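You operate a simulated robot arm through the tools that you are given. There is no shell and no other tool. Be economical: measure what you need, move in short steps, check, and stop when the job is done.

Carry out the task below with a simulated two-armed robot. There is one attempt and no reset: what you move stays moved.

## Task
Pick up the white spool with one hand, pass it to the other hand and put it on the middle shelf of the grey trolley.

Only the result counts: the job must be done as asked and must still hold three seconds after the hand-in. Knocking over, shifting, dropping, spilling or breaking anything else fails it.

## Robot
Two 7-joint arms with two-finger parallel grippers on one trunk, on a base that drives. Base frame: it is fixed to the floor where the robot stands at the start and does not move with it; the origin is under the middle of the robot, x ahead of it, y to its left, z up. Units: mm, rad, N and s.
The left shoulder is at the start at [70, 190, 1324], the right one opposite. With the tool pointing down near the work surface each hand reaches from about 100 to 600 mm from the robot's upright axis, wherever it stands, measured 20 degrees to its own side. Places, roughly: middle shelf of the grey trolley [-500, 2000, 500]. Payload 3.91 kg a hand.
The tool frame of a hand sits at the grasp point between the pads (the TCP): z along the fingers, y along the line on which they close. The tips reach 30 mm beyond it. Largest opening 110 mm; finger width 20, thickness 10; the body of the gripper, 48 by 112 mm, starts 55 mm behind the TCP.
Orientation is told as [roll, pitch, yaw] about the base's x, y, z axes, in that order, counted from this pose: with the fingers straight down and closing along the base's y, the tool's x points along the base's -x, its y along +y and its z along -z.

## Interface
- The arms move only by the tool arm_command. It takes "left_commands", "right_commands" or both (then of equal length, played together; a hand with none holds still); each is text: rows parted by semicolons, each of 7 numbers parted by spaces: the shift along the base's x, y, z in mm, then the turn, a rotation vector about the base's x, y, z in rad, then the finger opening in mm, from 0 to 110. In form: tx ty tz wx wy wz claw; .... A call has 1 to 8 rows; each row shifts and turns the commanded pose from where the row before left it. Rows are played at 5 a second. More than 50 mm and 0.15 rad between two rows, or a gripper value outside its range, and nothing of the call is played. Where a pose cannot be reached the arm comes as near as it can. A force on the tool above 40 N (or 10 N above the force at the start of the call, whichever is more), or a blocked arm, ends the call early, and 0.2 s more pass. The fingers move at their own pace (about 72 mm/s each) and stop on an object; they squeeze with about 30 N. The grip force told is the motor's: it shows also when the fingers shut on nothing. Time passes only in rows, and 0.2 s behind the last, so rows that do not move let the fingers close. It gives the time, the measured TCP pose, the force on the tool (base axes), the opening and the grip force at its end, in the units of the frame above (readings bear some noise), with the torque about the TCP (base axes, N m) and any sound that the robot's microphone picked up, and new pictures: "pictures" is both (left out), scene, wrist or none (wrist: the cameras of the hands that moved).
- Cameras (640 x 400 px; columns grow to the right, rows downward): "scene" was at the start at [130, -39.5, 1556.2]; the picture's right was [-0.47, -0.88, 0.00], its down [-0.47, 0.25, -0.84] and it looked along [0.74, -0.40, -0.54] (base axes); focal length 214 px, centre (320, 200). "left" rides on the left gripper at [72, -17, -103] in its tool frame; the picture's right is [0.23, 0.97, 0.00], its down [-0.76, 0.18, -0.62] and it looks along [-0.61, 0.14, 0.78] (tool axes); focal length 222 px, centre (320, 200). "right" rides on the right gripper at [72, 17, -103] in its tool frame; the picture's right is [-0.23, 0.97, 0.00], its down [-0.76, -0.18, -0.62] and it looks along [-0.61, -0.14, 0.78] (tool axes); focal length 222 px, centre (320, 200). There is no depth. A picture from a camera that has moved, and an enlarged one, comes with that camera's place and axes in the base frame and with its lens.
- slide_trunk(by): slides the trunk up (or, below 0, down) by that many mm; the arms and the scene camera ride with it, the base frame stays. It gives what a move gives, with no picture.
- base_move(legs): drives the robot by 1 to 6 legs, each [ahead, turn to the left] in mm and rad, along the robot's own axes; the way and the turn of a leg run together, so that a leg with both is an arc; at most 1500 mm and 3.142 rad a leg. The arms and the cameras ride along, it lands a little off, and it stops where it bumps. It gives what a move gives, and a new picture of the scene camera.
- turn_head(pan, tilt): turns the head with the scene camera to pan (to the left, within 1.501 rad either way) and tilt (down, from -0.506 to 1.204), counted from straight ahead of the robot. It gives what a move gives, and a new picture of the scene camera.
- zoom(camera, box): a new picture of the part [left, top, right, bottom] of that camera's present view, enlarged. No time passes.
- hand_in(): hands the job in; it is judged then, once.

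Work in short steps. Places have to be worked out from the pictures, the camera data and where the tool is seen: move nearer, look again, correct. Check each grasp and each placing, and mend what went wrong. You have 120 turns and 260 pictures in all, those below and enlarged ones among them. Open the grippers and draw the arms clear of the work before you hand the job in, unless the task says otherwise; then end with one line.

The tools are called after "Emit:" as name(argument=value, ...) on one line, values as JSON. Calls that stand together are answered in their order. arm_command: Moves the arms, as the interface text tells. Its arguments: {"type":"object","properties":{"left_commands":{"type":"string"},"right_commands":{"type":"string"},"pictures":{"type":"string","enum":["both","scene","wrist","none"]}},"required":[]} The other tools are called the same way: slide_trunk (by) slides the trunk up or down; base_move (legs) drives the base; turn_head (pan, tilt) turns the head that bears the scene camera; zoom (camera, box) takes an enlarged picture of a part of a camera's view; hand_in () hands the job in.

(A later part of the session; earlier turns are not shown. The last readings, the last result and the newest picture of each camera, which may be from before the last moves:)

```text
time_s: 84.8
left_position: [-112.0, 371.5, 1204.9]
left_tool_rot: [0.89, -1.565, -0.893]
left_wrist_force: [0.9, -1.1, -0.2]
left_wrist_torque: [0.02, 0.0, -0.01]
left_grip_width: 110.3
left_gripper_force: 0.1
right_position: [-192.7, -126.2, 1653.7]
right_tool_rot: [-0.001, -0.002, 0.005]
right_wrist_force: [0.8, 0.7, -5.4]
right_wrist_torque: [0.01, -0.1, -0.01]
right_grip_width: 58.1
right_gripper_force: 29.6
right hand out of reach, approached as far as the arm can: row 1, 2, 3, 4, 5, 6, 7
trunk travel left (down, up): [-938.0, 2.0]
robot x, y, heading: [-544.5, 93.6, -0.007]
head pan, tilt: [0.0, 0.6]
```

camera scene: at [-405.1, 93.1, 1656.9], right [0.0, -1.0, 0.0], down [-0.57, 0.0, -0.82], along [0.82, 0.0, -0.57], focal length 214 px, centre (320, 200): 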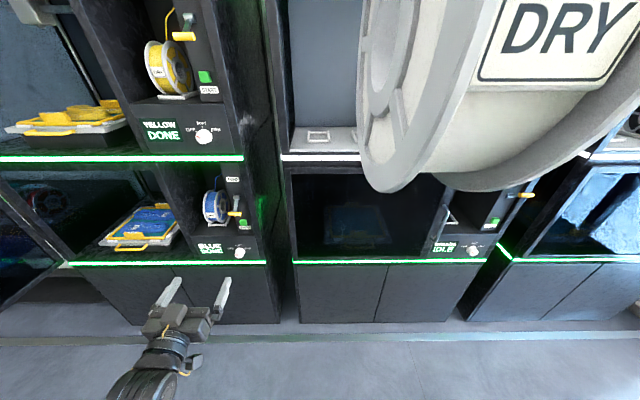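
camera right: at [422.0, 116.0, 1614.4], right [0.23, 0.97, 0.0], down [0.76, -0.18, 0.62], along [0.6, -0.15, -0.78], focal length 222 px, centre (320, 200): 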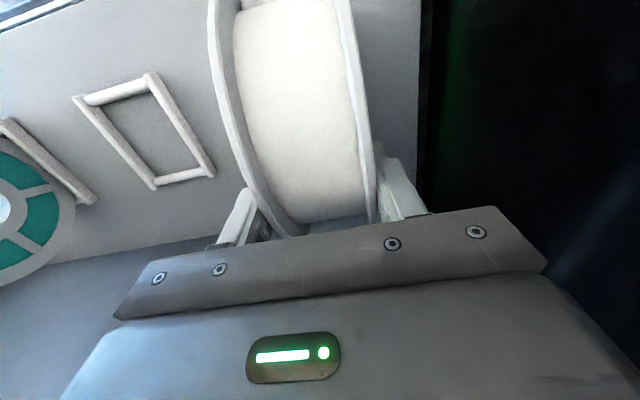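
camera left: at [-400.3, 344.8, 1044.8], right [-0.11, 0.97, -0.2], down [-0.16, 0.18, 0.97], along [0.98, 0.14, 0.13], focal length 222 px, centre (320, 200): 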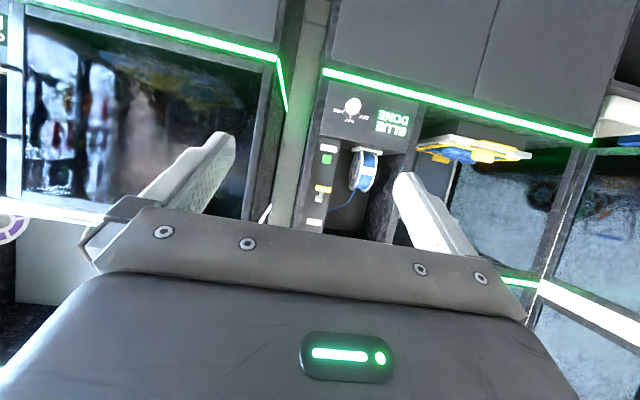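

Lowering right isn't possible, but the left, pointing upward, can get higher: it can take the spool from below. First I return the right hand to its pose over x≈-53, y≈101.

Emit:
arm_command(right_commands="0 0 30 0 0 0 30; 28 46 0 0 0 0 30; 28 41 0 0 0 0 30; 28 46 0 0 0 0 30; 28 46 0 0 0 0 30; 28 46 0 0 0 0 30; 0 0 -45 0 0 0 30; 0 0 -45 0 0 0 30", pictures="none")

Emit:
arm_command(left_commands="0 0 0 0 -0.14 0 110; 0 0 0 0 -0.14 0 110; 0 0 0 0 -0.14 0 110; 0 0 0 0 -0.14 0 110; 0 0 0 0 -0.14 0 110; 0 0 0 0 -0.14 0 110; 0 0 0 0 -0.14 0 110; 0 0 0 0 -0.14 0 110", pictures="scene")

```text
refused: row 2 steps farther than a row can; nothing moved
```

```text
time_s: 86.6
left_position: [-110.5, 372.1, 1205.4]
left_tool_rot: [3.135, -0.453, -3.135]
left_wrist_force: [0.4, 0.7, -0.5]
left_wrist_torque: [-0.01, -0.03, 0.02]
left_grip_width: 110.0
left_gripper_force: 0.1
right_position: [-191.1, -125.4, 1652.9]
right_tool_rot: [-0.002, 0.001, 0.006]
right_wrist_force: [-0.5, 0.6, -6.1]
right_wrist_torque: [-0.02, -0.11, -0.03]
right_grip_width: 57.8
right_gripper_force: 30.2
trunk travel left (down, up): [-938.0, 2.0]
robot x, y, heading: [-544.2, 87.8, -0.006]
head pan, tilt: [0.0, 0.6]
camera scene: at [-404.0, 92.0, 1656.8], right [0.0, -1.0, 0.0], down [-0.57, 0.0, -0.82], along [0.82, 0.0, -0.57], focal length 214 px, centre (320, 200)
```

scene: 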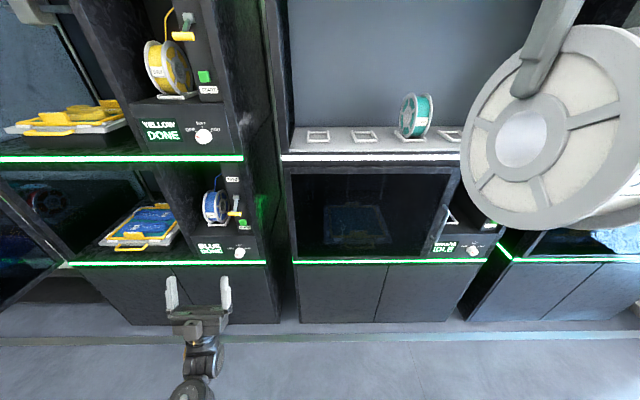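

The left rotates freely (now pointing ~64° up). I move the right back over, and raise the left.

Emit:
arm_command(right_commands="0 0 30 0 0 0 30; 25 40 0 0 0 0 30; 25 40 0 0 0 0 30; 25 40 0 0 0 0 30; 25 40 0 0 0 0 30; 25 40 0 0 0 0 30; 15 27 -40 0 0 0 30; 0 0 -45 0 0 0 30", left_commands="0 0 0 0 -0.14 0 110; 0 0 25 0 -0.14 0 110; 0 0 25 0 0 0 110; 0 0 25 0 0 0 110; 0 0 25 0 0 0 110; 0 0 25 0 0 0 110; 0 0 0 0 0 0 110; 0 0 0 0 0 0 110", pictures="scene")

```text
refused: row 7 steps farther than a row can; nothing moved
```

Emit:
arm_command(right_commands="0 0 30 0 0 0 30; 25 42 0 0 0 0 30; 25 42 0 0 0 0 30; 25 42 0 0 0 0 30; 25 42 0 0 0 0 30; 25 42 0 0 0 0 30; 15 17 -40 0 0 0 30; 0 0 -45 0 0 0 30", left_commands="0 0 0 0 -0.14 0 110; 0 0 25 0 -0.14 0 110; 0 0 25 0 0 0 110; 0 0 25 0 0 0 110; 0 0 25 0 0 0 110; 0 0 25 0 0 0 110; 0 0 0 0 0 0 110; 0 0 0 0 0 0 110", pictures="scene")

```text
time_s: 88.4
left_position: [-109.4, 371.1, 1331.1]
left_tool_rot: [3.135, -0.175, -3.139]
left_wrist_force: [0.1, 0.4, 0.7]
left_wrist_torque: [-0.02, 0.02, 0.02]
left_grip_width: 110.0
left_gripper_force: 0.2
right_position: [-48.6, 102.1, 1593.9]
right_tool_rot: [0.001, -0.002, 0.004]
right_wrist_force: [-0.9, -0.6, -6.2]
right_wrist_torque: [0.01, -0.09, -0.01]
right_grip_width: 57.8
right_gripper_force: 30.0
trunk travel left (down, up): [-938.0, 2.0]
robot x, y, heading: [-543.3, 91.8, -0.002]
head pan, tilt: [0.0, 0.6]
camera scene: at [-403.0, 89.6, 1656.8], right [-0.01, -1.0, 0.0], down [-0.57, 0.0, -0.82], along [0.82, 0.0, -0.57], focal length 214 px, centre (320, 200)
```

scene: 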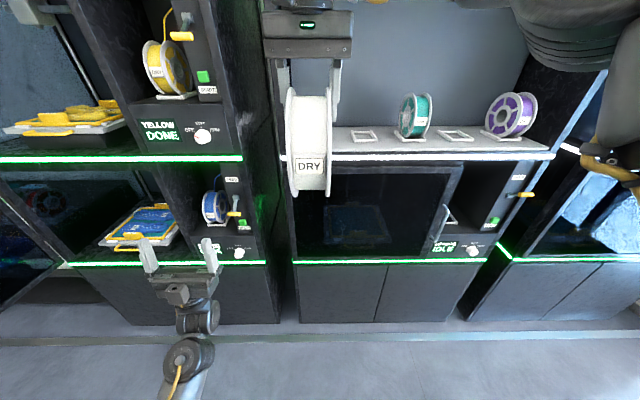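

Both fit well. I slide the left hand under the spool (spool centre ≈[-58,102,1525], bottom ≈1439; left tips at 1361).

Emit:
arm_command(left_commands="3 -45 0 0 0 0 110; 3 -45 0 0 0 0 110; 3 -45 0 0 0 0 110; 3 -45 0 0 0 0 110; 3 -45 0 0 0 0 110; 2 -44 0 0 0 0 110; 0 0 0 0 0 0 110")

```text
time_s: 90.0
left_position: [-97.0, 106.7, 1321.4]
left_tool_rot: [3.115, -0.18, -3.13]
left_wrist_force: [-0.5, 0.3, 0.8]
left_wrist_torque: [-0.04, 0.04, 0.01]
left_grip_width: 110.0
left_gripper_force: 0.1
right_position: [-52.7, 106.5, 1595.2]
right_tool_rot: [-0.003, -0.004, 0.006]
right_wrist_force: [0.3, 0.7, -5.7]
right_wrist_torque: [-0.02, -0.11, 0.04]
right_grip_width: 58.2
right_gripper_force: 30.2
trunk travel left (down, up): [-938.0, 2.0]
robot x, y, heading: [-546.0, 88.6, -0.005]
head pan, tilt: [0.0, 0.6]
camera scene: at [-405.6, 94.1, 1657.0], right [0.0, -1.0, 0.0], down [-0.57, 0.0, -0.82], along [0.82, 0.0, -0.57], focal length 214 px, centre (320, 200)
camera left: at [-43.5, 92.0, 1208.3], right [0.22, 0.98, -0.02], down [-0.86, 0.18, -0.47], along [-0.46, 0.12, 0.88], focal length 222 px, centre (320, 200)
```

scene: 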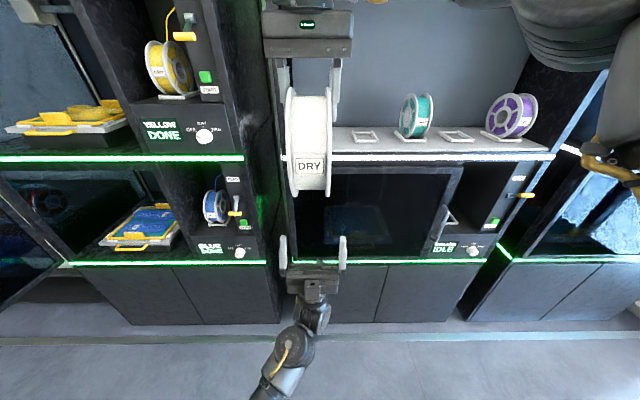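
left: 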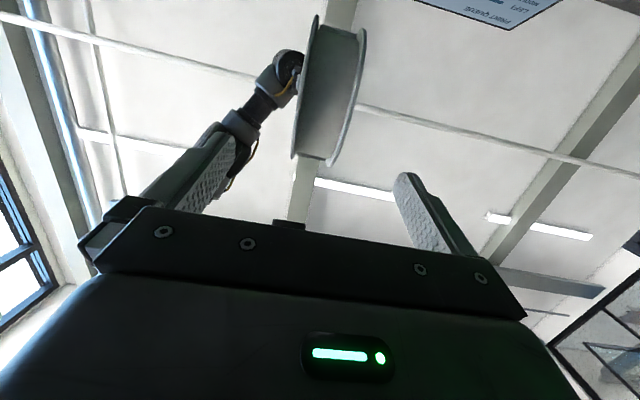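

Aligned in y (≈110 both). I raise the left hand along its fingers until they straddle the spool's lower half.

Emit:
arm_command(left_commands="7 0 38 0 0 0 110; 7 0 38 0 0 0 110; 7 0 38 0 0 0 110; 7 0 35 0 0 0 110; 0 0 0 0 0 0 110")

```text
time_s: 91.2
left_position: [-60.7, 111.7, 1464.7]
left_tool_rot: [3.062, -0.172, -3.092]
left_wrist_force: [0.9, -0.1, -0.9]
left_wrist_torque: [-0.01, 0.03, -0.03]
left_grip_width: 110.0
left_gripper_force: 0.0
right_position: [-52.8, 105.0, 1596.8]
right_tool_rot: [-0.003, -0.003, 0.003]
right_wrist_force: [-0.2, -0.2, -6.3]
right_wrist_torque: [-0.02, -0.05, 0.0]
right_grip_width: 57.9
right_gripper_force: 29.5
trunk travel left (down, up): [-938.0, 2.0]
robot x, y, heading: [-548.4, 92.0, -0.003]
head pan, tilt: [0.0, 0.6]
camera scene: at [-405.4, 92.1, 1656.9], right [0.0, -1.0, 0.0], down [-0.57, 0.0, -0.82], along [0.82, 0.0, -0.57], focal length 214 px, centre (320, 200)
camera left: at [-5.2, 104.9, 1350.8], right [0.19, 0.98, 0.04], down [-0.86, 0.19, -0.47], along [-0.47, 0.06, 0.88], focal length 222 px, centre (320, 200)
```

scene: 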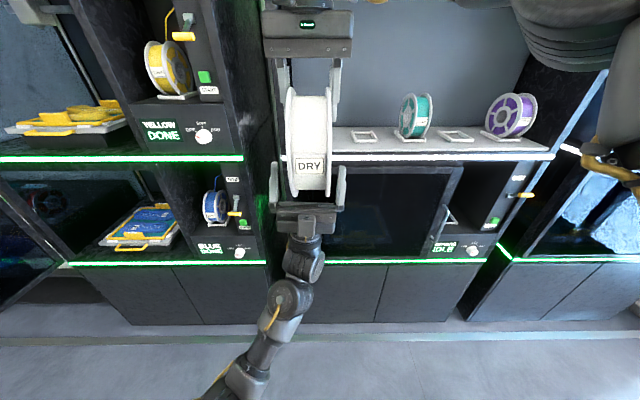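
left: 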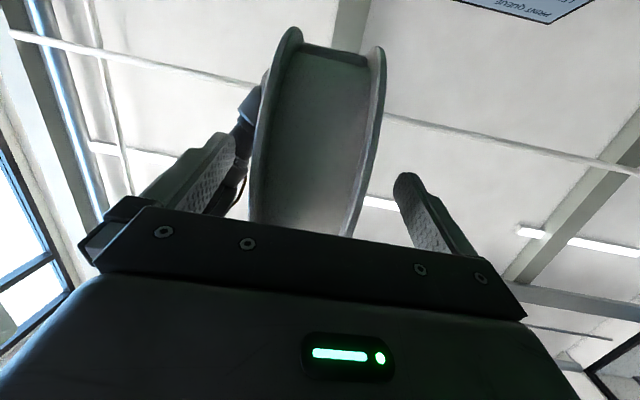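

The left hand leans ~0.07 rad. I correct its tilt and nudge to the target [-67,106,1475].

Emit:
arm_command(left_commands="-3 -3 5 -0.035 0 -0.018 110; -3 -3 5 -0.035 0 -0.018 110; 0 0 0 0 0 0 110")

```text
time_s: 91.9
left_position: [-59.8, 113.9, 1463.7]
left_tool_rot: [3.076, -0.165, -3.105]
left_wrist_force: [0.2, -0.5, -0.5]
left_wrist_torque: [0.01, -0.01, 0.0]
left_grip_width: 110.0
left_gripper_force: 0.0
right_position: [-50.7, 106.5, 1594.8]
right_tool_rot: [-0.002, -0.001, 0.005]
right_wrist_force: [-0.2, 0.1, -6.5]
right_wrist_torque: [0.01, -0.08, 0.02]
right_grip_width: 57.8
right_gripper_force: 29.7
trunk travel left (down, up): [-938.0, 2.0]
robot x, y, heading: [-544.9, 90.7, -0.006]
head pan, tilt: [0.0, 0.6]
stopped in row 3 (left hand): the arm was blocked; the commanded pose is now the measured one
camera scene: at [-405.2, 92.8, 1656.9], right [0.0, -1.0, 0.0], down [-0.57, 0.0, -0.82], along [0.82, 0.0, -0.57], focal length 214 px, centre (320, 200)
camera left: at [-3.7, 105.2, 1349.9], right [0.2, 0.98, 0.02], down [-0.86, 0.19, -0.48], along [-0.47, 0.07, 0.88], focal length 222 px, centre (320, 200)
```

scene: 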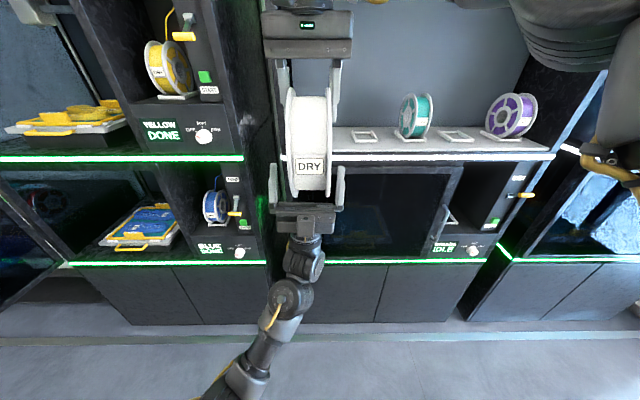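
left: 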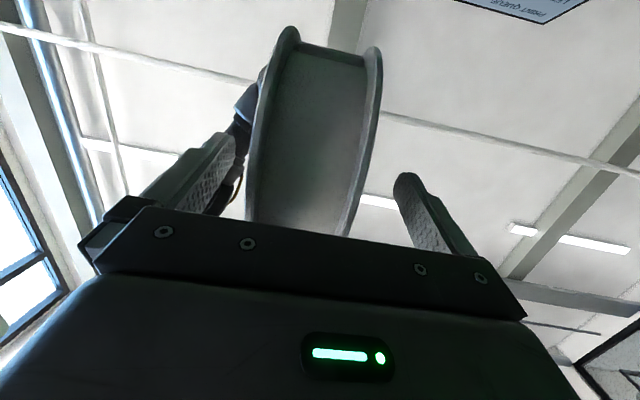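

The left arm is blocked crossing the body. I shift both hands together to the left and down, so that the left arm is freer, with the correction included.

Emit:
arm_command(right_commands="0 10 -8 0 0 0 30; 0 10 -8 0 0 0 30; 0 10 -7 0 0 0 30; 0 10 -7 0 0 0 30; 0 0 0 0 0 0 30", left_commands="-1 9 -8 0 0 0 110; -2 8 -5 -0.02 0 -0.01 110; -2 8 -3 -0.02 0 -0.01 110; -2 8 -2 -0.02 0 0 110; 0 0 0 0 0 0 110")

```text
time_s: 93.1
left_position: [-66.0, 147.4, 1446.0]
left_tool_rot: [3.137, -0.162, -3.135]
left_wrist_force: [0.2, 0.1, -0.2]
left_wrist_torque: [0.01, -0.01, -0.01]
left_grip_width: 109.9
left_gripper_force: 0.1
right_position: [-51.9, 145.7, 1565.5]
right_tool_rot: [-0.002, -0.003, 0.003]
right_wrist_force: [0.0, -0.5, -5.6]
right_wrist_torque: [-0.01, -0.08, -0.02]
right_grip_width: 58.0
right_gripper_force: 29.5
trunk travel left (down, up): [-938.0, 2.0]
robot x, y, heading: [-545.7, 90.5, -0.005]
head pan, tilt: [0.0, 0.6]
camera scene: at [-405.0, 92.6, 1656.9], right [0.0, -1.0, 0.0], down [-0.57, 0.0, -0.82], along [0.82, 0.0, -0.57], focal length 214 px, centre (320, 200)
camera right: at [-125.5, 160.4, 1668.4], right [0.22, 0.97, 0.0], down [0.76, -0.17, 0.63], along [0.61, -0.14, -0.78], focal length 222 px, centre (320, 200)
camera left: at [-10.4, 130.9, 1334.0], right [0.22, 0.98, -0.03], down [-0.85, 0.17, -0.49], along [-0.47, 0.14, 0.87], focal length 222 px, centre (320, 200)
```

scene: 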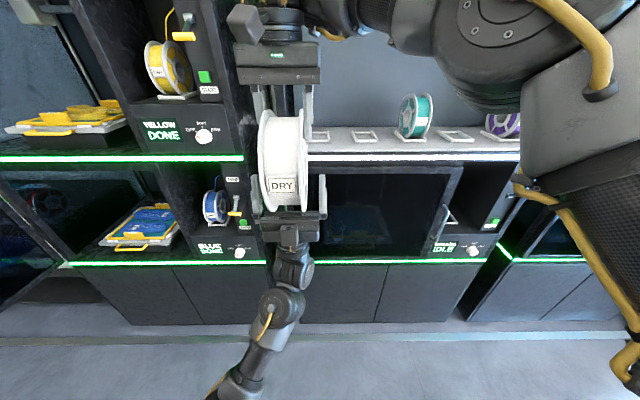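
right: 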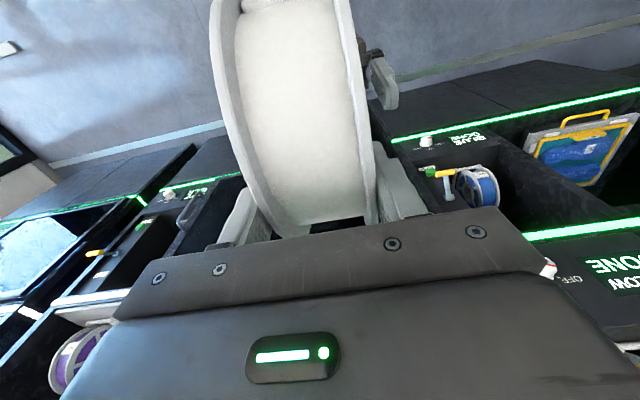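
left: 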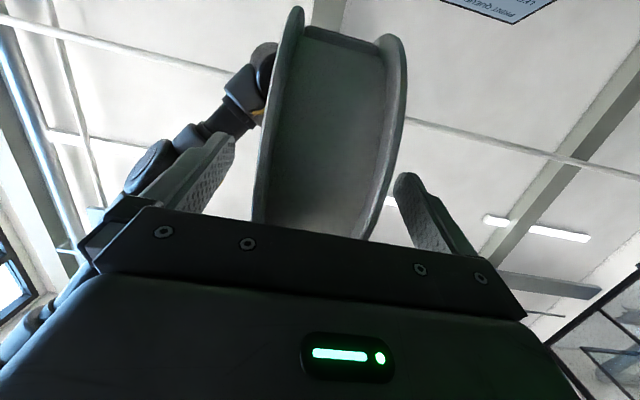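

Well aligned now: the left TCP is 50 mm below the spool centre. I close the left fingers.

Emit:
arm_command(left_commands="0 0 0 0 0 0 80; 0 0 0 0 0 0 60; 0 0 0 0 0 0 40; 0 0 0 0 0 0 30; 0 0 0 0 0 0 30; 0 0 0 0 0 0 30")

```text
time_s: 94.5
left_position: [-67.4, 146.2, 1445.3]
left_tool_rot: [3.134, -0.164, -3.138]
left_wrist_force: [-2.4, -16.8, 3.7]
left_wrist_torque: [0.48, -0.81, -0.08]
left_grip_width: 58.0
left_gripper_force: 30.1
right_position: [-52.4, 144.4, 1565.8]
right_tool_rot: [-0.002, -0.001, 0.006]
right_wrist_force: [2.5, 16.1, -10.1]
right_wrist_torque: [1.53, 0.32, -0.15]
right_grip_width: 58.1
right_gripper_force: 29.7
trunk travel left (down, up): [-938.0, 2.0]
robot x, y, heading: [-542.8, 90.2, -0.006]
head pan, tilt: [0.0, 0.6]
camera scene: at [-405.1, 92.4, 1656.9], right [0.0, -1.0, 0.0], down [-0.57, 0.0, -0.82], along [0.82, 0.0, -0.57], focal length 214 px, centre (320, 200)
camera left: at [-11.1, 129.6, 1332.8], right [0.22, 0.97, -0.03], down [-0.85, 0.18, -0.49], along [-0.47, 0.13, 0.87], focal length 222 px, centre (320, 200)
```

scene: 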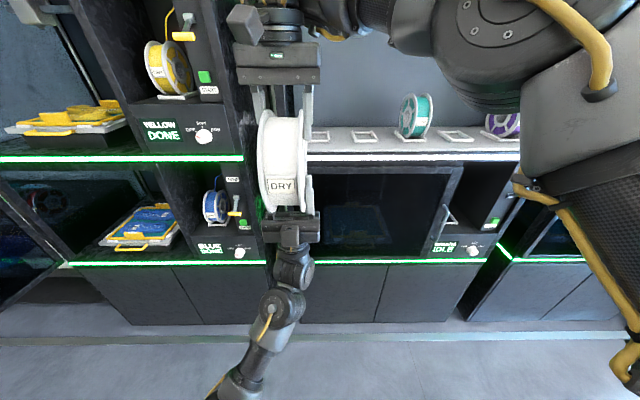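
left: 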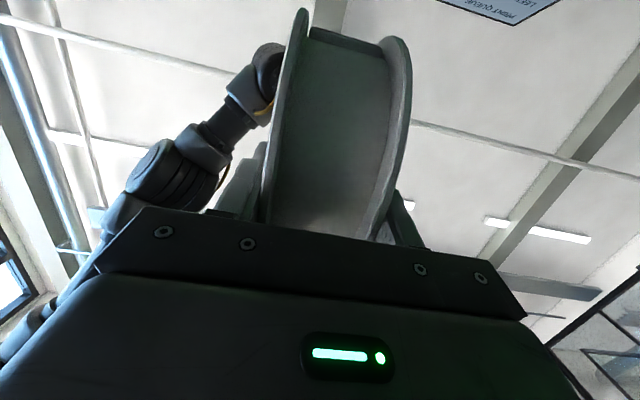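

Both hands hold the spool (58 mm, 30 N each). I open the right hand, and raise it clear in place.

Emit:
arm_command(right_commands="0 0 0 0 0 0 50; 0 0 0 0 0 0 70; 0 0 0 0 0 0 110; 0 0 0 0 0 0 110; 0 0 0 0 0 0 110; 0 0 20 0 0 0 110; 0 0 30 0 0 0 110; 0 0 40 0 0 0 110")

```text
time_s: 96.3
left_position: [-69.4, 147.7, 1446.0]
left_tool_rot: [3.136, -0.168, -3.134]
left_wrist_force: [0.8, 0.5, -0.3]
left_wrist_torque: [0.01, 0.02, -0.01]
left_grip_width: 58.2
left_gripper_force: 29.6
right_position: [-55.3, 145.6, 1656.4]
right_tool_rot: [-0.003, -0.006, 0.006]
right_wrist_force: [-0.2, -0.5, 0.6]
right_wrist_torque: [-0.02, -0.02, -0.01]
right_grip_width: 110.2
right_gripper_force: 0.1
trunk travel left (down, up): [-938.0, 2.0]
robot x, y, heading: [-545.9, 90.3, -0.008]
head pan, tilt: [0.0, 0.6]
camera scene: at [-407.8, 93.6, 1657.1], right [0.0, -1.0, 0.0], down [-0.56, 0.0, -0.83], along [0.83, 0.0, -0.56], focal length 214 px, centre (320, 200)
camera right: at [-128.2, 161.3, 1759.0], right [0.22, 0.97, 0.0], down [0.76, -0.17, 0.63], along [0.61, -0.14, -0.78], focal length 222 px, centre (320, 200)
```

scene: 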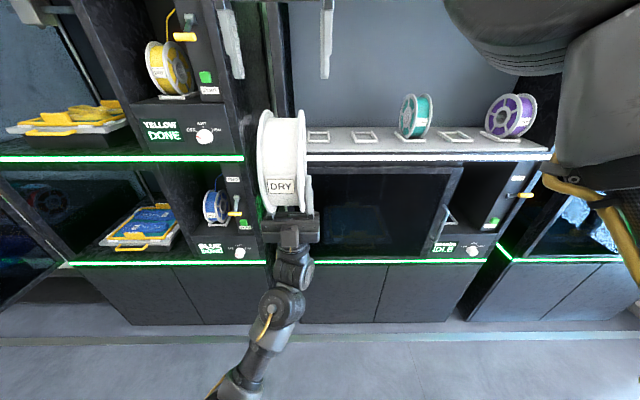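
right: 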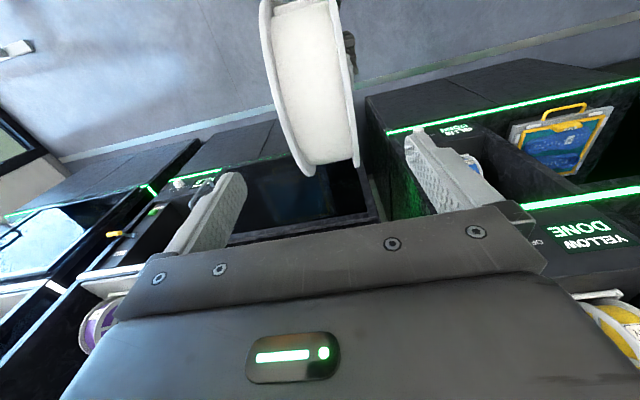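

Handover succeeded. Now the left comes down and left while turning to horizontal; the right goes afterwards to its neutral pose.

Emit:
arm_command(left_commands="0 10 -35 0 0 0 30; 0 15 -40 0 0 0 30; 0 20 -40 0 0.08 0 30; 0 20 -30 0 0.12 0 30; 0 20 -30 0 0.12 0 30; 0 20 -20 0 0.12 0 30; 0 20 -20 0 0.12 0 30; 0 20 -20 0 0.12 0 30", pictures="scene")

Emit:
arm_command(right_commands="-20 -10 40 0 0 0 110; -35 -20 20 0 0 0 110; -35 -30 0 0 0 0 110; -35 -30 0 0 0 0 110; -35 -30 0 0 0 0 110; -25 -25 0 0 0 0 110", pictures="scene")

```text
time_s: 98.1
left_position: [-66.6, 292.2, 1210.0]
left_tool_rot: [3.14, -0.849, -3.139]
left_wrist_force: [-0.4, -0.7, 0.3]
left_wrist_torque: [-0.01, 0.19, 0.0]
left_grip_width: 58.0
left_gripper_force: 30.1
right_position: [-52.3, 146.4, 1655.7]
right_tool_rot: [-0.005, -0.004, 0.005]
right_wrist_force: [-0.7, -0.4, 0.1]
right_wrist_torque: [-0.02, -0.01, 0.02]
right_grip_width: 109.9
right_gripper_force: 0.1
trunk travel left (down, up): [-938.0, 2.0]
robot x, y, heading: [-548.0, 91.4, -0.008]
head pan, tilt: [0.0, 0.6]
camera scene: at [-405.9, 94.0, 1657.0], right [0.0, -1.0, 0.0], down [-0.57, 0.0, -0.82], along [0.82, 0.0, -0.57], focal length 214 px, centre (320, 200)
```

scene: 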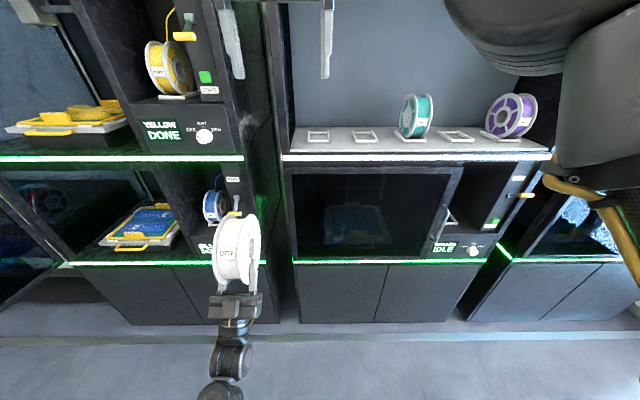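

```text
time_s: 99.5
left_position: [-66.6, 287.2, 1211.8]
left_tool_rot: [3.134, -0.846, -3.132]
left_wrist_force: [0.2, -0.8, -0.4]
left_wrist_torque: [0.02, 0.22, 0.02]
left_grip_width: 57.9
left_gripper_force: 30.0
right_position: [-236.3, -3.7, 1718.1]
right_tool_rot: [-0.001, -0.003, 0.006]
right_wrist_force: [-0.1, -0.1, -0.1]
right_wrist_torque: [0.02, 0.04, -0.01]
right_grip_width: 109.9
right_gripper_force: 0.2
trunk travel left (down, up): [-938.0, 2.0]
robot x, y, heading: [-546.9, 95.1, -0.002]
head pan, tilt: [0.0, 0.6]
camera scene: at [-405.1, 89.1, 1656.9], right [0.0, -1.0, 0.0], down [-0.57, 0.0, -0.82], along [0.82, 0.0, -0.57], focal length 214 px, centre (320, 200)
```

scene: 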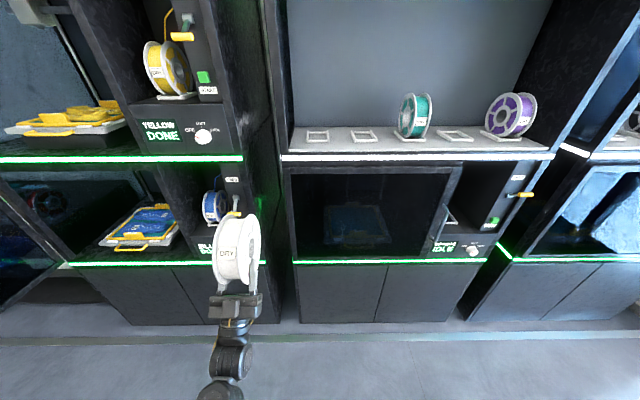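

Spool held firmly in the left. I lower and retract it to a driving pose, fingers about 20° below horizontal.

Emit:
arm_command(left_commands="-5 0 -28 0 0.134 0 30; -10 0 -28 0 0.134 0 30; -15 0 -28 0 0.134 0 30; -20 0 -28 0 0.134 0 30; -20 0 -28 0 0.134 0 30; -20 0 -28 0 0.134 0 30; -20 0 -28 0 0.134 0 30; -20 0 -28 0 0.134 0 30", pictures="both")

```text
time_s: 101.3
left_position: [-196.5, 291.2, 984.9]
left_tool_rot: [0.01, -1.219, -0.007]
left_wrist_force: [0.2, 0.2, -1.0]
left_wrist_torque: [0.0, 0.31, -0.02]
left_grip_width: 58.0
left_gripper_force: 29.5
right_position: [-237.0, 1.4, 1717.3]
right_tool_rot: [-0.002, -0.004, 0.005]
right_wrist_force: [-0.2, -0.1, 0.5]
right_wrist_torque: [-0.02, -0.07, 0.01]
right_grip_width: 110.2
right_gripper_force: 0.1
trunk travel left (down, up): [-938.0, 2.0]
robot x, y, heading: [-543.7, 92.3, -0.007]
head pan, tilt: [0.0, 0.6]
camera scene: at [-406.1, 92.9, 1657.0], right [0.0, -1.0, 0.0], down [-0.56, 0.0, -0.83], along [0.83, 0.0, -0.56], focal length 214 px, centre (320, 200)
camera left: at [-316.8, 274.9, 954.2], right [-0.08, 0.97, -0.21], down [-0.32, 0.18, 0.93], along [0.94, 0.14, 0.3], focal length 222 px, centre (320, 200)
```

scene: 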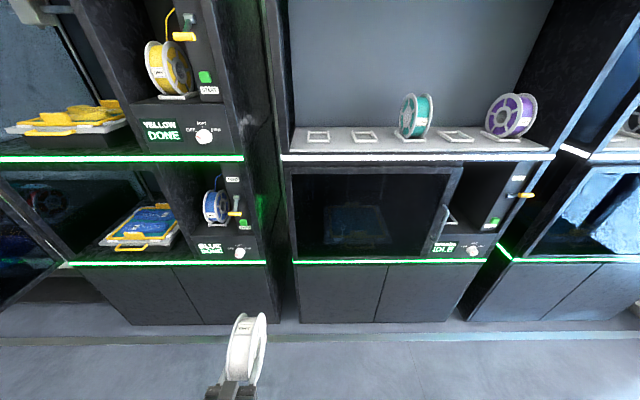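
left: 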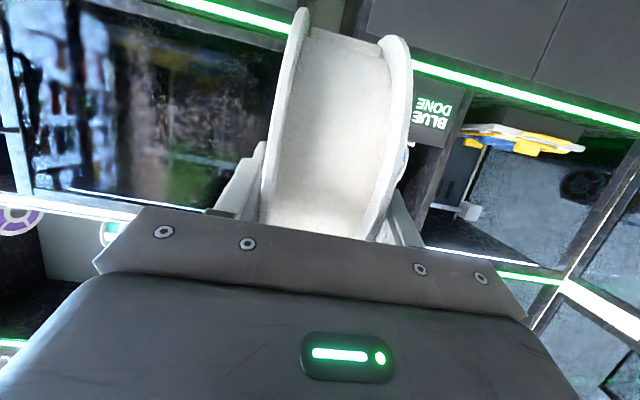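

I drive to a staging place west of the trolley, about (-1450, 1650), facing east.

Emit:
base_move(legs=[[0, 2.1], [900, 0], [900, 0], [0, -2.1]])

Emit:
turn_head(pan=0.1, tilt=0.6)

```text
time_s: 120.5
left_position: [-1085.6, 1863.0, 986.2]
left_tool_rot: [0.008, -1.222, -0.037]
left_wrist_force: [-0.4, -0.4, -0.3]
left_wrist_torque: [0.02, 0.35, 0.01]
left_grip_width: 58.1
left_gripper_force: 30.5
right_position: [-1135.4, 1573.4, 1718.4]
right_tool_rot: [-0.001, -0.002, -0.024]
right_wrist_force: [0.1, 0.5, 0.3]
right_wrist_torque: [-0.04, 0.02, 0.0]
right_grip_width: 110.1
right_gripper_force: 0.0
trunk travel left (down, up): [-938.0, 2.0]
robot x, y, heading: [-1444.1, 1674.4, -0.028]
head pan, tilt: [0.0, 0.6]
camera scene: at [-1300.5, 1669.6, 1656.9], right [-0.03, -1.0, 0.0], down [-0.57, 0.02, -0.82], along [0.82, -0.03, -0.57], focal length 214 px, centre (320, 200)
```

scene: 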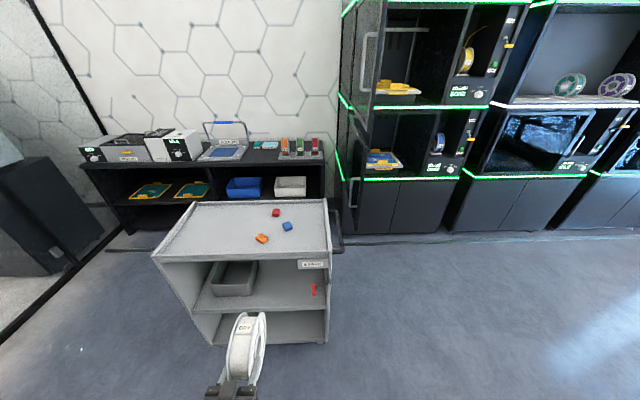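

```text
time_s: 121.2
left_position: [-1085.8, 1862.1, 986.2]
left_tool_rot: [0.011, -1.222, -0.037]
left_wrist_force: [-0.7, -0.8, -0.1]
left_wrist_torque: [0.01, 0.35, -0.04]
left_grip_width: 58.0
left_gripper_force: 29.5
right_position: [-1133.5, 1573.5, 1718.0]
right_tool_rot: [-0.003, -0.004, -0.023]
right_wrist_force: [0.1, 0.7, -0.3]
right_wrist_torque: [-0.01, -0.03, 0.01]
right_grip_width: 110.1
right_gripper_force: 0.1
trunk travel left (down, up): [-938.0, 2.0]
robot x, y, heading: [-1442.6, 1672.6, -0.03]
head pan, tilt: [0.099, 0.6]
camera scene: at [-1300.6, 1678.2, 1656.9], right [0.07, -1.0, 0.0], down [-0.56, -0.04, -0.82], along [0.82, 0.06, -0.57], focal length 214 px, centre (320, 200)
```

scene: 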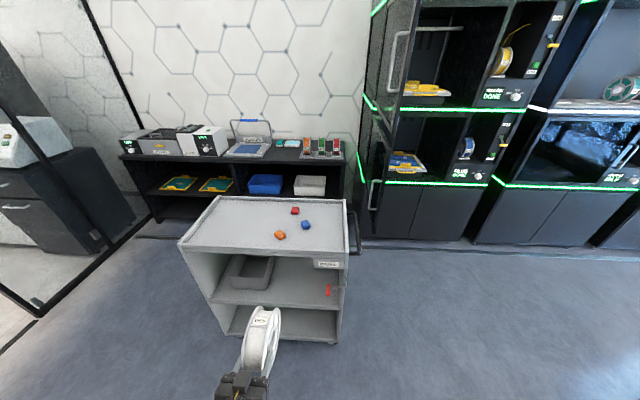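

I lower the trunk so the spool gets near shelf level while still well away from the trolley.

Emit:
slide_trunk(by=-240)

Emit:
turn_head(pan=0.2, tilt=0.55)

Emit:
zoom(camera="scene", box=[180, 160, 480, 347])

```text
time_s: 123.7
left_position: [-1085.8, 1862.6, 745.4]
left_tool_rot: [0.011, -1.221, -0.035]
left_wrist_force: [-0.2, 0.6, -1.2]
left_wrist_torque: [0.0, 0.36, -0.03]
left_grip_width: 58.2
left_gripper_force: 30.0
right_position: [-1134.8, 1573.8, 1477.7]
right_tool_rot: [-0.001, -0.004, -0.023]
right_wrist_force: [-0.1, -0.6, 0.4]
right_wrist_torque: [0.01, 0.01, -0.01]
right_grip_width: 109.9
right_gripper_force: 0.0
trunk travel left (down, up): [-698.0, 242.0]
robot x, y, heading: [-1440.1, 1671.6, -0.028]
head pan, tilt: [0.099, 0.6]
```

```text
time_s: 124.3
left_position: [-1086.4, 1862.7, 745.6]
left_tool_rot: [0.011, -1.222, -0.035]
left_wrist_force: [0.5, 0.0, -0.7]
left_wrist_torque: [0.0, 0.35, 0.0]
left_grip_width: 58.2
left_gripper_force: 30.7
right_position: [-1134.2, 1572.6, 1477.5]
right_tool_rot: [-0.003, -0.002, -0.023]
right_wrist_force: [-0.2, 0.5, 0.1]
right_wrist_torque: [0.05, 0.03, 0.01]
right_grip_width: 110.0
right_gripper_force: 0.1
trunk travel left (down, up): [-698.0, 242.0]
robot x, y, heading: [-1441.1, 1671.1, -0.032]
head pan, tilt: [0.201, 0.55]
camera scene: at [-1300.5, 1687.2, 1421.4], right [0.17, -0.99, 0.0], down [-0.52, -0.09, -0.85], along [0.84, 0.14, -0.52], focal length 214 px, centre (320, 200)
```

scene: 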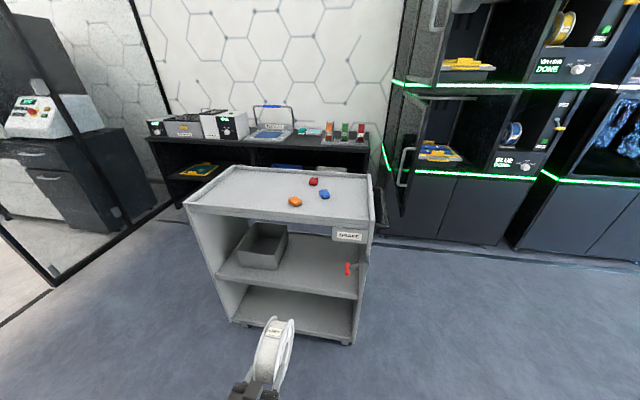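

```text
2.13 times, centred on (330, 254) of scene
camera zoom: at [-1300.5, 1687.2, 1421.4], right [0.17, -0.99, 0.0], down [-0.52, -0.09, -0.85], along [0.84, 0.14, -0.52], focal length 458 px, centre (299, 86)
```

zoom: 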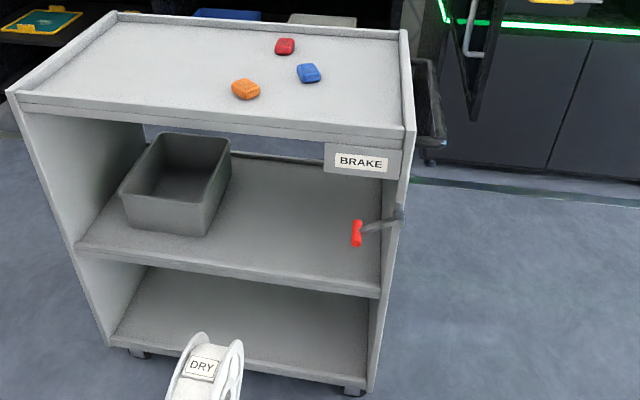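

The trolley stands square, front at x≈-690…-650, shelf z≈510–570, top's underside ≥900; free shelf between bin and brake lever is around y≈1850. I straighten heading and extend the left arm forward at TCP z≈740.

Emit:
base_move(legs=[[0, 0.03]])

Emit:
arm_command(left_commands="40 0 0 0 0 0 30; 40 0 0 0 0 0 30; 40 0 0 0 0 0 30; 40 0 0 0 0 0 30; 40 0 0 0 0 0 30; 0 0 0 0 0 0 30")

```text
time_s: 125.1
left_position: [-1090.9, 1873.2, 746.4]
left_tool_rot: [0.013, -1.221, -0.009]
left_wrist_force: [-0.6, -0.1, 0.1]
left_wrist_torque: [0.0, 0.32, -0.01]
left_grip_width: 58.0
left_gripper_force: 30.2
right_position: [-1130.5, 1581.4, 1477.6]
right_tool_rot: [-0.002, -0.003, 0.01]
right_wrist_force: [0.0, -0.3, -0.3]
right_wrist_torque: [0.0, 0.02, -0.01]
right_grip_width: 110.4
right_gripper_force: 0.0
trunk travel left (down, up): [-698.0, 242.0]
robot x, y, heading: [-1440.8, 1676.4, -0.005]
head pan, tilt: [0.201, 0.55]
camera scene: at [-1301.1, 1690.6, 1421.5], right [0.2, -0.98, 0.0], down [-0.51, -0.1, -0.85], along [0.84, 0.17, -0.52], focal length 214 px, centre (320, 200)
```

scene: 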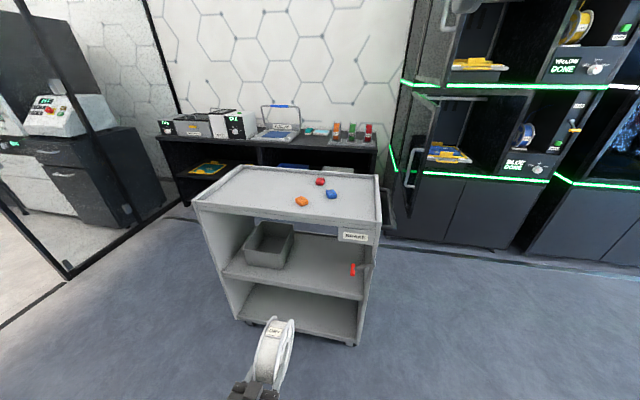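

```text
time_s: 126.5
left_position: [-890.6, 1874.0, 746.0]
left_tool_rot: [0.008, -1.223, -0.006]
left_wrist_force: [0.0, -0.5, -0.7]
left_wrist_torque: [0.04, 0.34, -0.03]
left_grip_width: 58.0
left_gripper_force: 30.2
right_position: [-1131.6, 1581.5, 1478.1]
right_tool_rot: [-0.003, -0.003, 0.01]
right_wrist_force: [-0.5, -0.2, 1.2]
right_wrist_torque: [-0.01, -0.01, -0.01]
right_grip_width: 109.9
right_gripper_force: 0.0
trunk travel left (down, up): [-698.0, 242.0]
robot x, y, heading: [-1439.9, 1671.3, 0.001]
head pan, tilt: [0.201, 0.55]
camera scene: at [-1301.7, 1691.4, 1421.5], right [0.2, -0.98, 0.0], down [-0.51, -0.1, -0.85], along [0.84, 0.17, -0.52], focal length 214 px, centre (320, 200)
camera left: at [-1011.9, 1854.9, 715.2], right [-0.08, 0.97, -0.21], down [-0.33, 0.17, 0.93], along [0.94, 0.14, 0.3], focal length 222 px, centre (320, 200)
```

scene: 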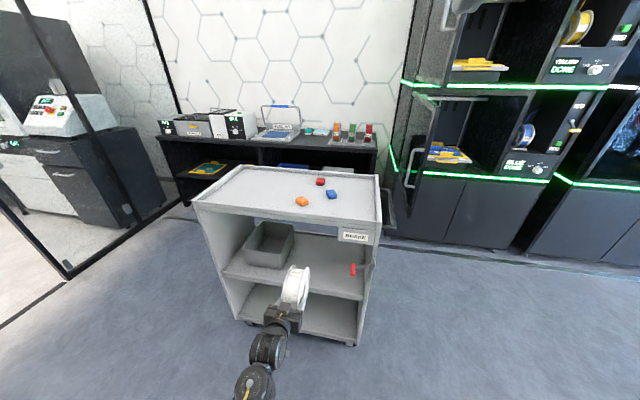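
left: 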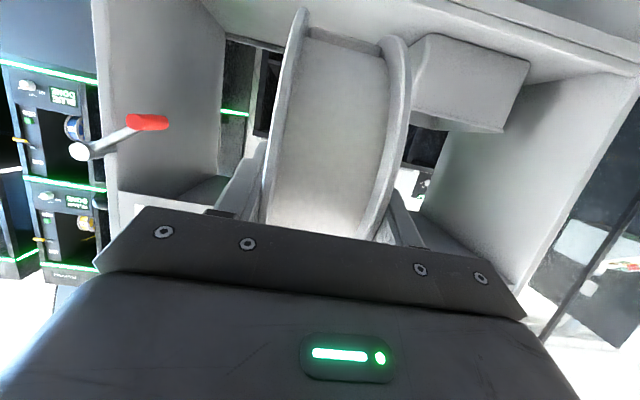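

Nothing in the way: lever at y≈1670, bin at y≥2030, shelf z≈535 with the spool bottom at ≈640. I drive straight ahead 280 mm to insert the spool.

Emit:
base_move(legs=[[150, 0]])

Emit:
base_move(legs=[[130, 0]])

Emit:
arm_command(left_commands="0 0 0 0 0 0 30", pictures="wrist")

```text
time_s: 127.9
left_position: [-741.4, 1871.5, 746.7]
left_tool_rot: [0.01, -1.222, -0.006]
left_wrist_force: [-0.1, 0.0, -0.3]
left_wrist_torque: [0.02, 0.35, 0.02]
left_grip_width: 58.2
left_gripper_force: 29.9
right_position: [-981.6, 1581.6, 1477.9]
right_tool_rot: [-0.001, -0.006, 0.007]
right_wrist_force: [-0.4, 0.3, 0.0]
right_wrist_torque: [0.04, -0.01, -0.01]
right_grip_width: 110.2
right_gripper_force: 0.1
trunk travel left (down, up): [-698.0, 242.0]
robot x, y, heading: [-1289.8, 1677.2, 0.001]
head pan, tilt: [0.201, 0.55]
camera scene: at [-1151.1, 1691.2, 1421.6], right [0.2, -0.98, 0.0], down [-0.51, -0.1, -0.85], along [0.84, 0.17, -0.52], focal length 214 px, centre (320, 200)
```

scene: 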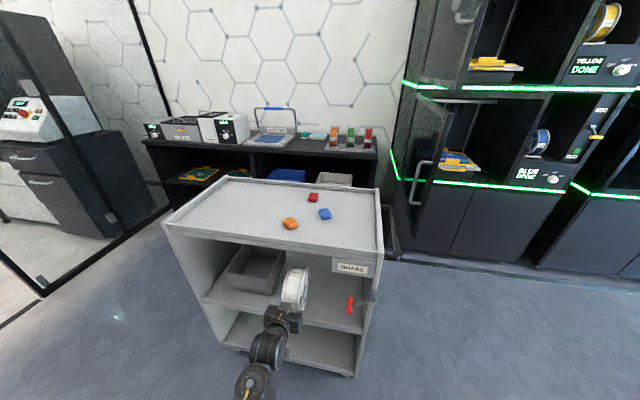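

```text
time_s: 129.2
left_position: [-608.6, 1870.2, 746.4]
left_tool_rot: [0.008, -1.221, -0.011]
left_wrist_force: [0.7, 0.4, -0.3]
left_wrist_torque: [-0.01, 0.34, 0.01]
left_grip_width: 57.7
left_gripper_force: 29.9
right_position: [-851.2, 1580.3, 1477.4]
right_tool_rot: [-0.003, -0.004, 0.004]
right_wrist_force: [-0.2, 0.2, -0.3]
right_wrist_torque: [0.0, 0.0, -0.02]
right_grip_width: 110.3
right_gripper_force: 0.1
trunk travel left (down, up): [-698.0, 242.0]
robot x, y, heading: [-1156.6, 1672.8, -0.003]
head pan, tilt: [0.201, 0.55]
camera scene: at [-1019.0, 1690.3, 1421.5], right [0.19, -0.98, 0.0], down [-0.51, -0.1, -0.85], along [0.84, 0.17, -0.52], focal length 214 px, centre (320, 200)
```

scene: 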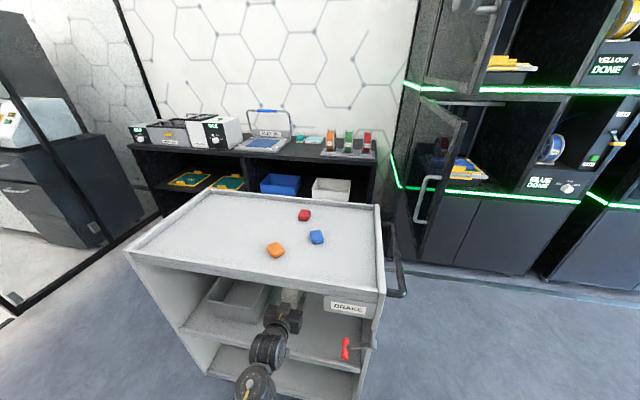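

```text
time_s: 129.6
left_position: [-609.2, 1871.0, 744.3]
left_tool_rot: [0.009, -1.219, -0.012]
left_wrist_force: [0.7, 0.5, 0.0]
left_wrist_torque: [0.0, 0.32, 0.0]
left_grip_width: 57.7
left_gripper_force: 29.9
right_position: [-851.3, 1579.9, 1478.1]
right_tool_rot: [-0.001, -0.004, 0.004]
right_wrist_force: [0.3, -0.4, 0.2]
right_wrist_torque: [-0.01, -0.01, -0.01]
right_grip_width: 110.1
right_gripper_force: 0.0
trunk travel left (down, up): [-698.0, 242.0]
robot x, y, heading: [-1159.6, 1671.1, -0.006]
head pan, tilt: [0.201, 0.55]
camera left: at [-730.2, 1852.6, 714.5], right [-0.08, 0.97, -0.21], down [-0.32, 0.18, 0.93], along [0.94, 0.14, 0.3], focal length 222 px, centre (320, 200)
```

left: 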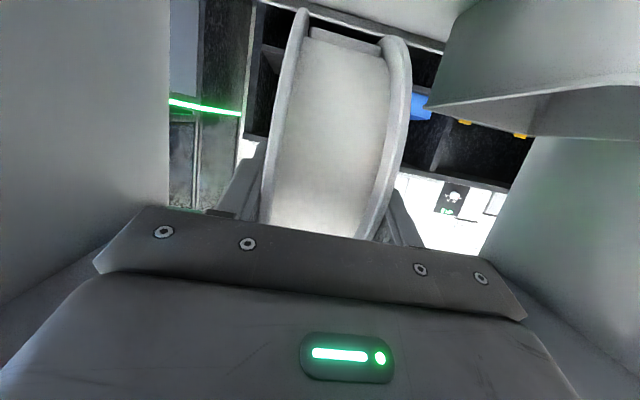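

The spool is inside between the bin and the lever, clear all round. I move 35 mm further in, and lower 75 mm.

Emit:
arm_command(left_commands="18 0 0 0 0 0 30; 17 0 0 0 0 0 30; 0 0 -25 0 0 0 30; 0 0 -25 0 0 0 30; 0 0 -25 0 0 0 30; 0 0 0 0 0 0 30")

```text
time_s: 131.0
left_position: [-574.6, 1868.7, 670.5]
left_tool_rot: [0.007, -1.218, -0.011]
left_wrist_force: [0.1, 0.4, -0.5]
left_wrist_torque: [0.0, 0.35, 0.02]
left_grip_width: 58.1
left_gripper_force: 30.2
right_position: [-849.3, 1579.9, 1478.9]
right_tool_rot: [-0.003, -0.003, 0.003]
right_wrist_force: [0.2, -0.3, -0.1]
right_wrist_torque: [-0.01, -0.01, -0.02]
right_grip_width: 110.2
right_gripper_force: 0.1
trunk travel left (down, up): [-698.0, 242.0]
robot x, y, heading: [-1159.1, 1674.4, -0.009]
head pan, tilt: [0.201, 0.55]
camera scene: at [-1018.4, 1690.3, 1421.4], right [0.19, -0.98, 0.0], down [-0.51, -0.1, -0.85], along [0.84, 0.17, -0.52], focal length 214 px, centre (320, 200)
camera left: at [-694.9, 1852.0, 639.7], right [-0.08, 0.97, -0.21], down [-0.32, 0.18, 0.93], along [0.94, 0.14, 0.3], focal length 222 px, centre (320, 200)
```

scene: 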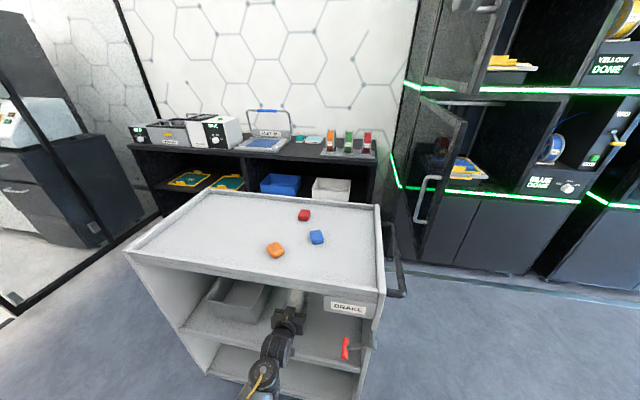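
left: 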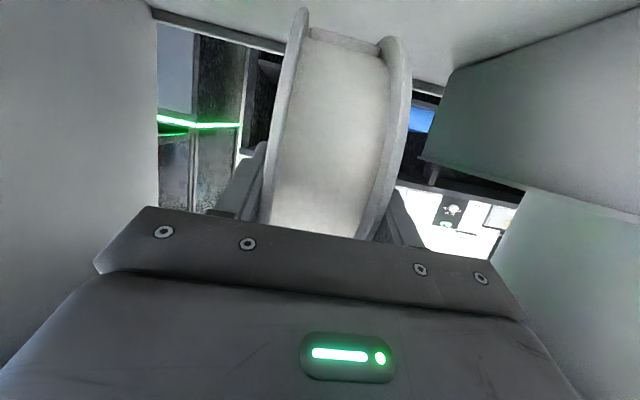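

Spool bottom ≈567. I descend gently in small steps, watching the force.

Emit:
arm_command(left_commands="0 0 -5 0 0 0 30; 0 0 -5 0 0 0 30; 0 0 -5 0 0 0 30; 0 0 -5 0 0 0 30", pictures="none")

Emit:
arm_command(left_commands="0 0 -4 0 0 0 30; 0 0 -4 0 0 0 30", pictures="wrist")

```text
time_s: 132.0
left_position: [-573.2, 1868.7, 650.3]
left_tool_rot: [0.012, -1.22, -0.01]
left_wrist_force: [0.0, -0.4, 0.0]
left_wrist_torque: [-0.01, 0.35, 0.01]
left_grip_width: 58.1
left_gripper_force: 30.2
right_position: [-849.2, 1579.9, 1477.8]
right_tool_rot: [-0.001, -0.003, 0.005]
right_wrist_force: [-0.1, 0.1, -0.7]
right_wrist_torque: [0.01, 0.0, 0.03]
right_grip_width: 110.0
right_gripper_force: 0.1
trunk travel left (down, up): [-698.0, 242.0]
robot x, y, heading: [-1156.4, 1672.0, -0.006]
head pan, tilt: [0.201, 0.55]
```

```text
time_s: 132.6
left_position: [-572.8, 1869.6, 642.8]
left_tool_rot: [0.007, -1.22, -0.011]
left_wrist_force: [0.1, -0.5, -0.7]
left_wrist_torque: [0.01, 0.34, -0.01]
left_grip_width: 57.8
left_gripper_force: 30.0
right_position: [-849.5, 1580.0, 1477.5]
right_tool_rot: [-0.002, -0.003, 0.004]
right_wrist_force: [-0.8, 0.5, -0.8]
right_wrist_torque: [-0.03, 0.01, 0.03]
right_grip_width: 109.7
right_gripper_force: 0.0
trunk travel left (down, up): [-698.0, 242.0]
robot x, y, heading: [-1154.7, 1668.6, -0.004]
head pan, tilt: [0.201, 0.55]
camera left: at [-694.0, 1852.4, 611.7], right [-0.08, 0.97, -0.21], down [-0.32, 0.18, 0.93], along [0.94, 0.14, 0.3], focal length 222 px, centre (320, 200)
```

left: 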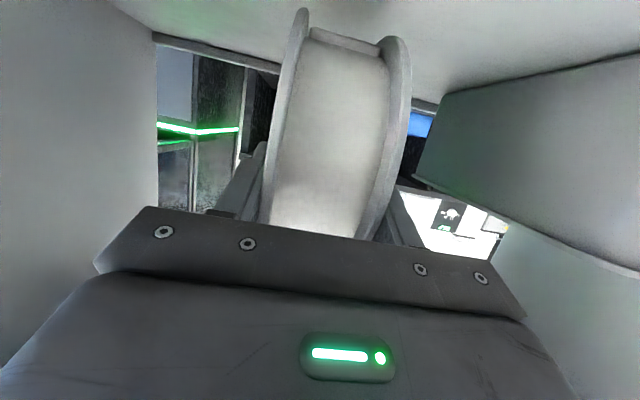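

No contact yet (torque unchanged). I continue in 4 mm steps.

Emit:
arm_command(left_commands="0 0 -4 0 0 0 30; 0 0 -4 0 0 0 30", pictures="none")

Emit:
arm_command(left_commands="0 0 -4 0 0 0 30; 0 0 -4 0 0 0 30", pictures="none")

Emit:
arm_command(left_commands="0 0 -4 0 0 0 30; 0 0 0 0 0 0 30", pictures="wrist")

```text
time_s: 133.2
left_position: [-572.3, 1868.9, 634.0]
left_tool_rot: [0.01, -1.22, -0.01]
left_wrist_force: [0.4, 0.2, 0.3]
left_wrist_torque: [-0.01, 0.34, 0.01]
left_grip_width: 57.6
left_gripper_force: 30.0
right_position: [-849.2, 1580.8, 1477.0]
right_tool_rot: [-0.001, -0.004, 0.002]
right_wrist_force: [-0.1, 0.5, 0.6]
right_wrist_torque: [0.01, 0.02, 0.0]
right_grip_width: 110.1
right_gripper_force: 0.1
trunk travel left (down, up): [-698.0, 242.0]
robot x, y, heading: [-1157.4, 1670.2, -0.001]
head pan, tilt: [0.201, 0.55]
```

```text
time_s: 133.8
left_position: [-573.9, 1869.1, 626.5]
left_tool_rot: [0.008, -1.22, -0.011]
left_wrist_force: [0.5, 0.1, 0.3]
left_wrist_torque: [0.02, 0.37, 0.0]
left_grip_width: 57.9
left_gripper_force: 30.4
right_position: [-848.9, 1580.3, 1477.7]
right_tool_rot: [-0.001, -0.004, 0.003]
right_wrist_force: [0.6, 0.4, -1.0]
right_wrist_torque: [0.01, -0.02, 0.0]
right_grip_width: 109.8
right_gripper_force: 0.1
trunk travel left (down, up): [-698.0, 242.0]
robot x, y, heading: [-1159.2, 1671.1, -0.007]
head pan, tilt: [0.201, 0.55]
```

```text
time_s: 134.4
left_position: [-573.3, 1869.6, 625.4]
left_tool_rot: [0.009, -1.225, -0.007]
left_wrist_force: [-1.2, 0.3, 7.8]
left_wrist_torque: [-0.38, -0.55, 0.02]
left_grip_width: 58.2
left_gripper_force: 30.2
right_position: [-851.2, 1578.9, 1479.1]
right_tool_rot: [-0.002, -0.006, 0.005]
right_wrist_force: [-0.2, 0.8, 0.1]
right_wrist_torque: [0.01, 0.0, 0.01]
right_grip_width: 110.1
right_gripper_force: 0.1
trunk travel left (down, up): [-698.0, 242.0]
robot x, y, heading: [-1157.5, 1671.0, -0.009]
head pan, tilt: [0.201, 0.55]
camera left: at [-693.2, 1852.3, 594.0], right [-0.07, 0.97, -0.21], down [-0.33, 0.18, 0.93], along [0.94, 0.14, 0.31], focal length 222 px, centre (320, 200)
```

left: 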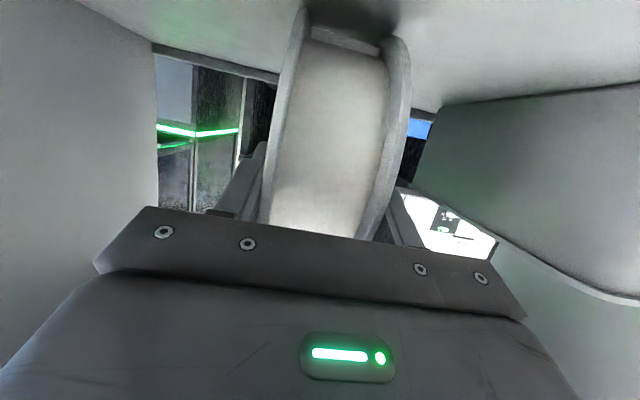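

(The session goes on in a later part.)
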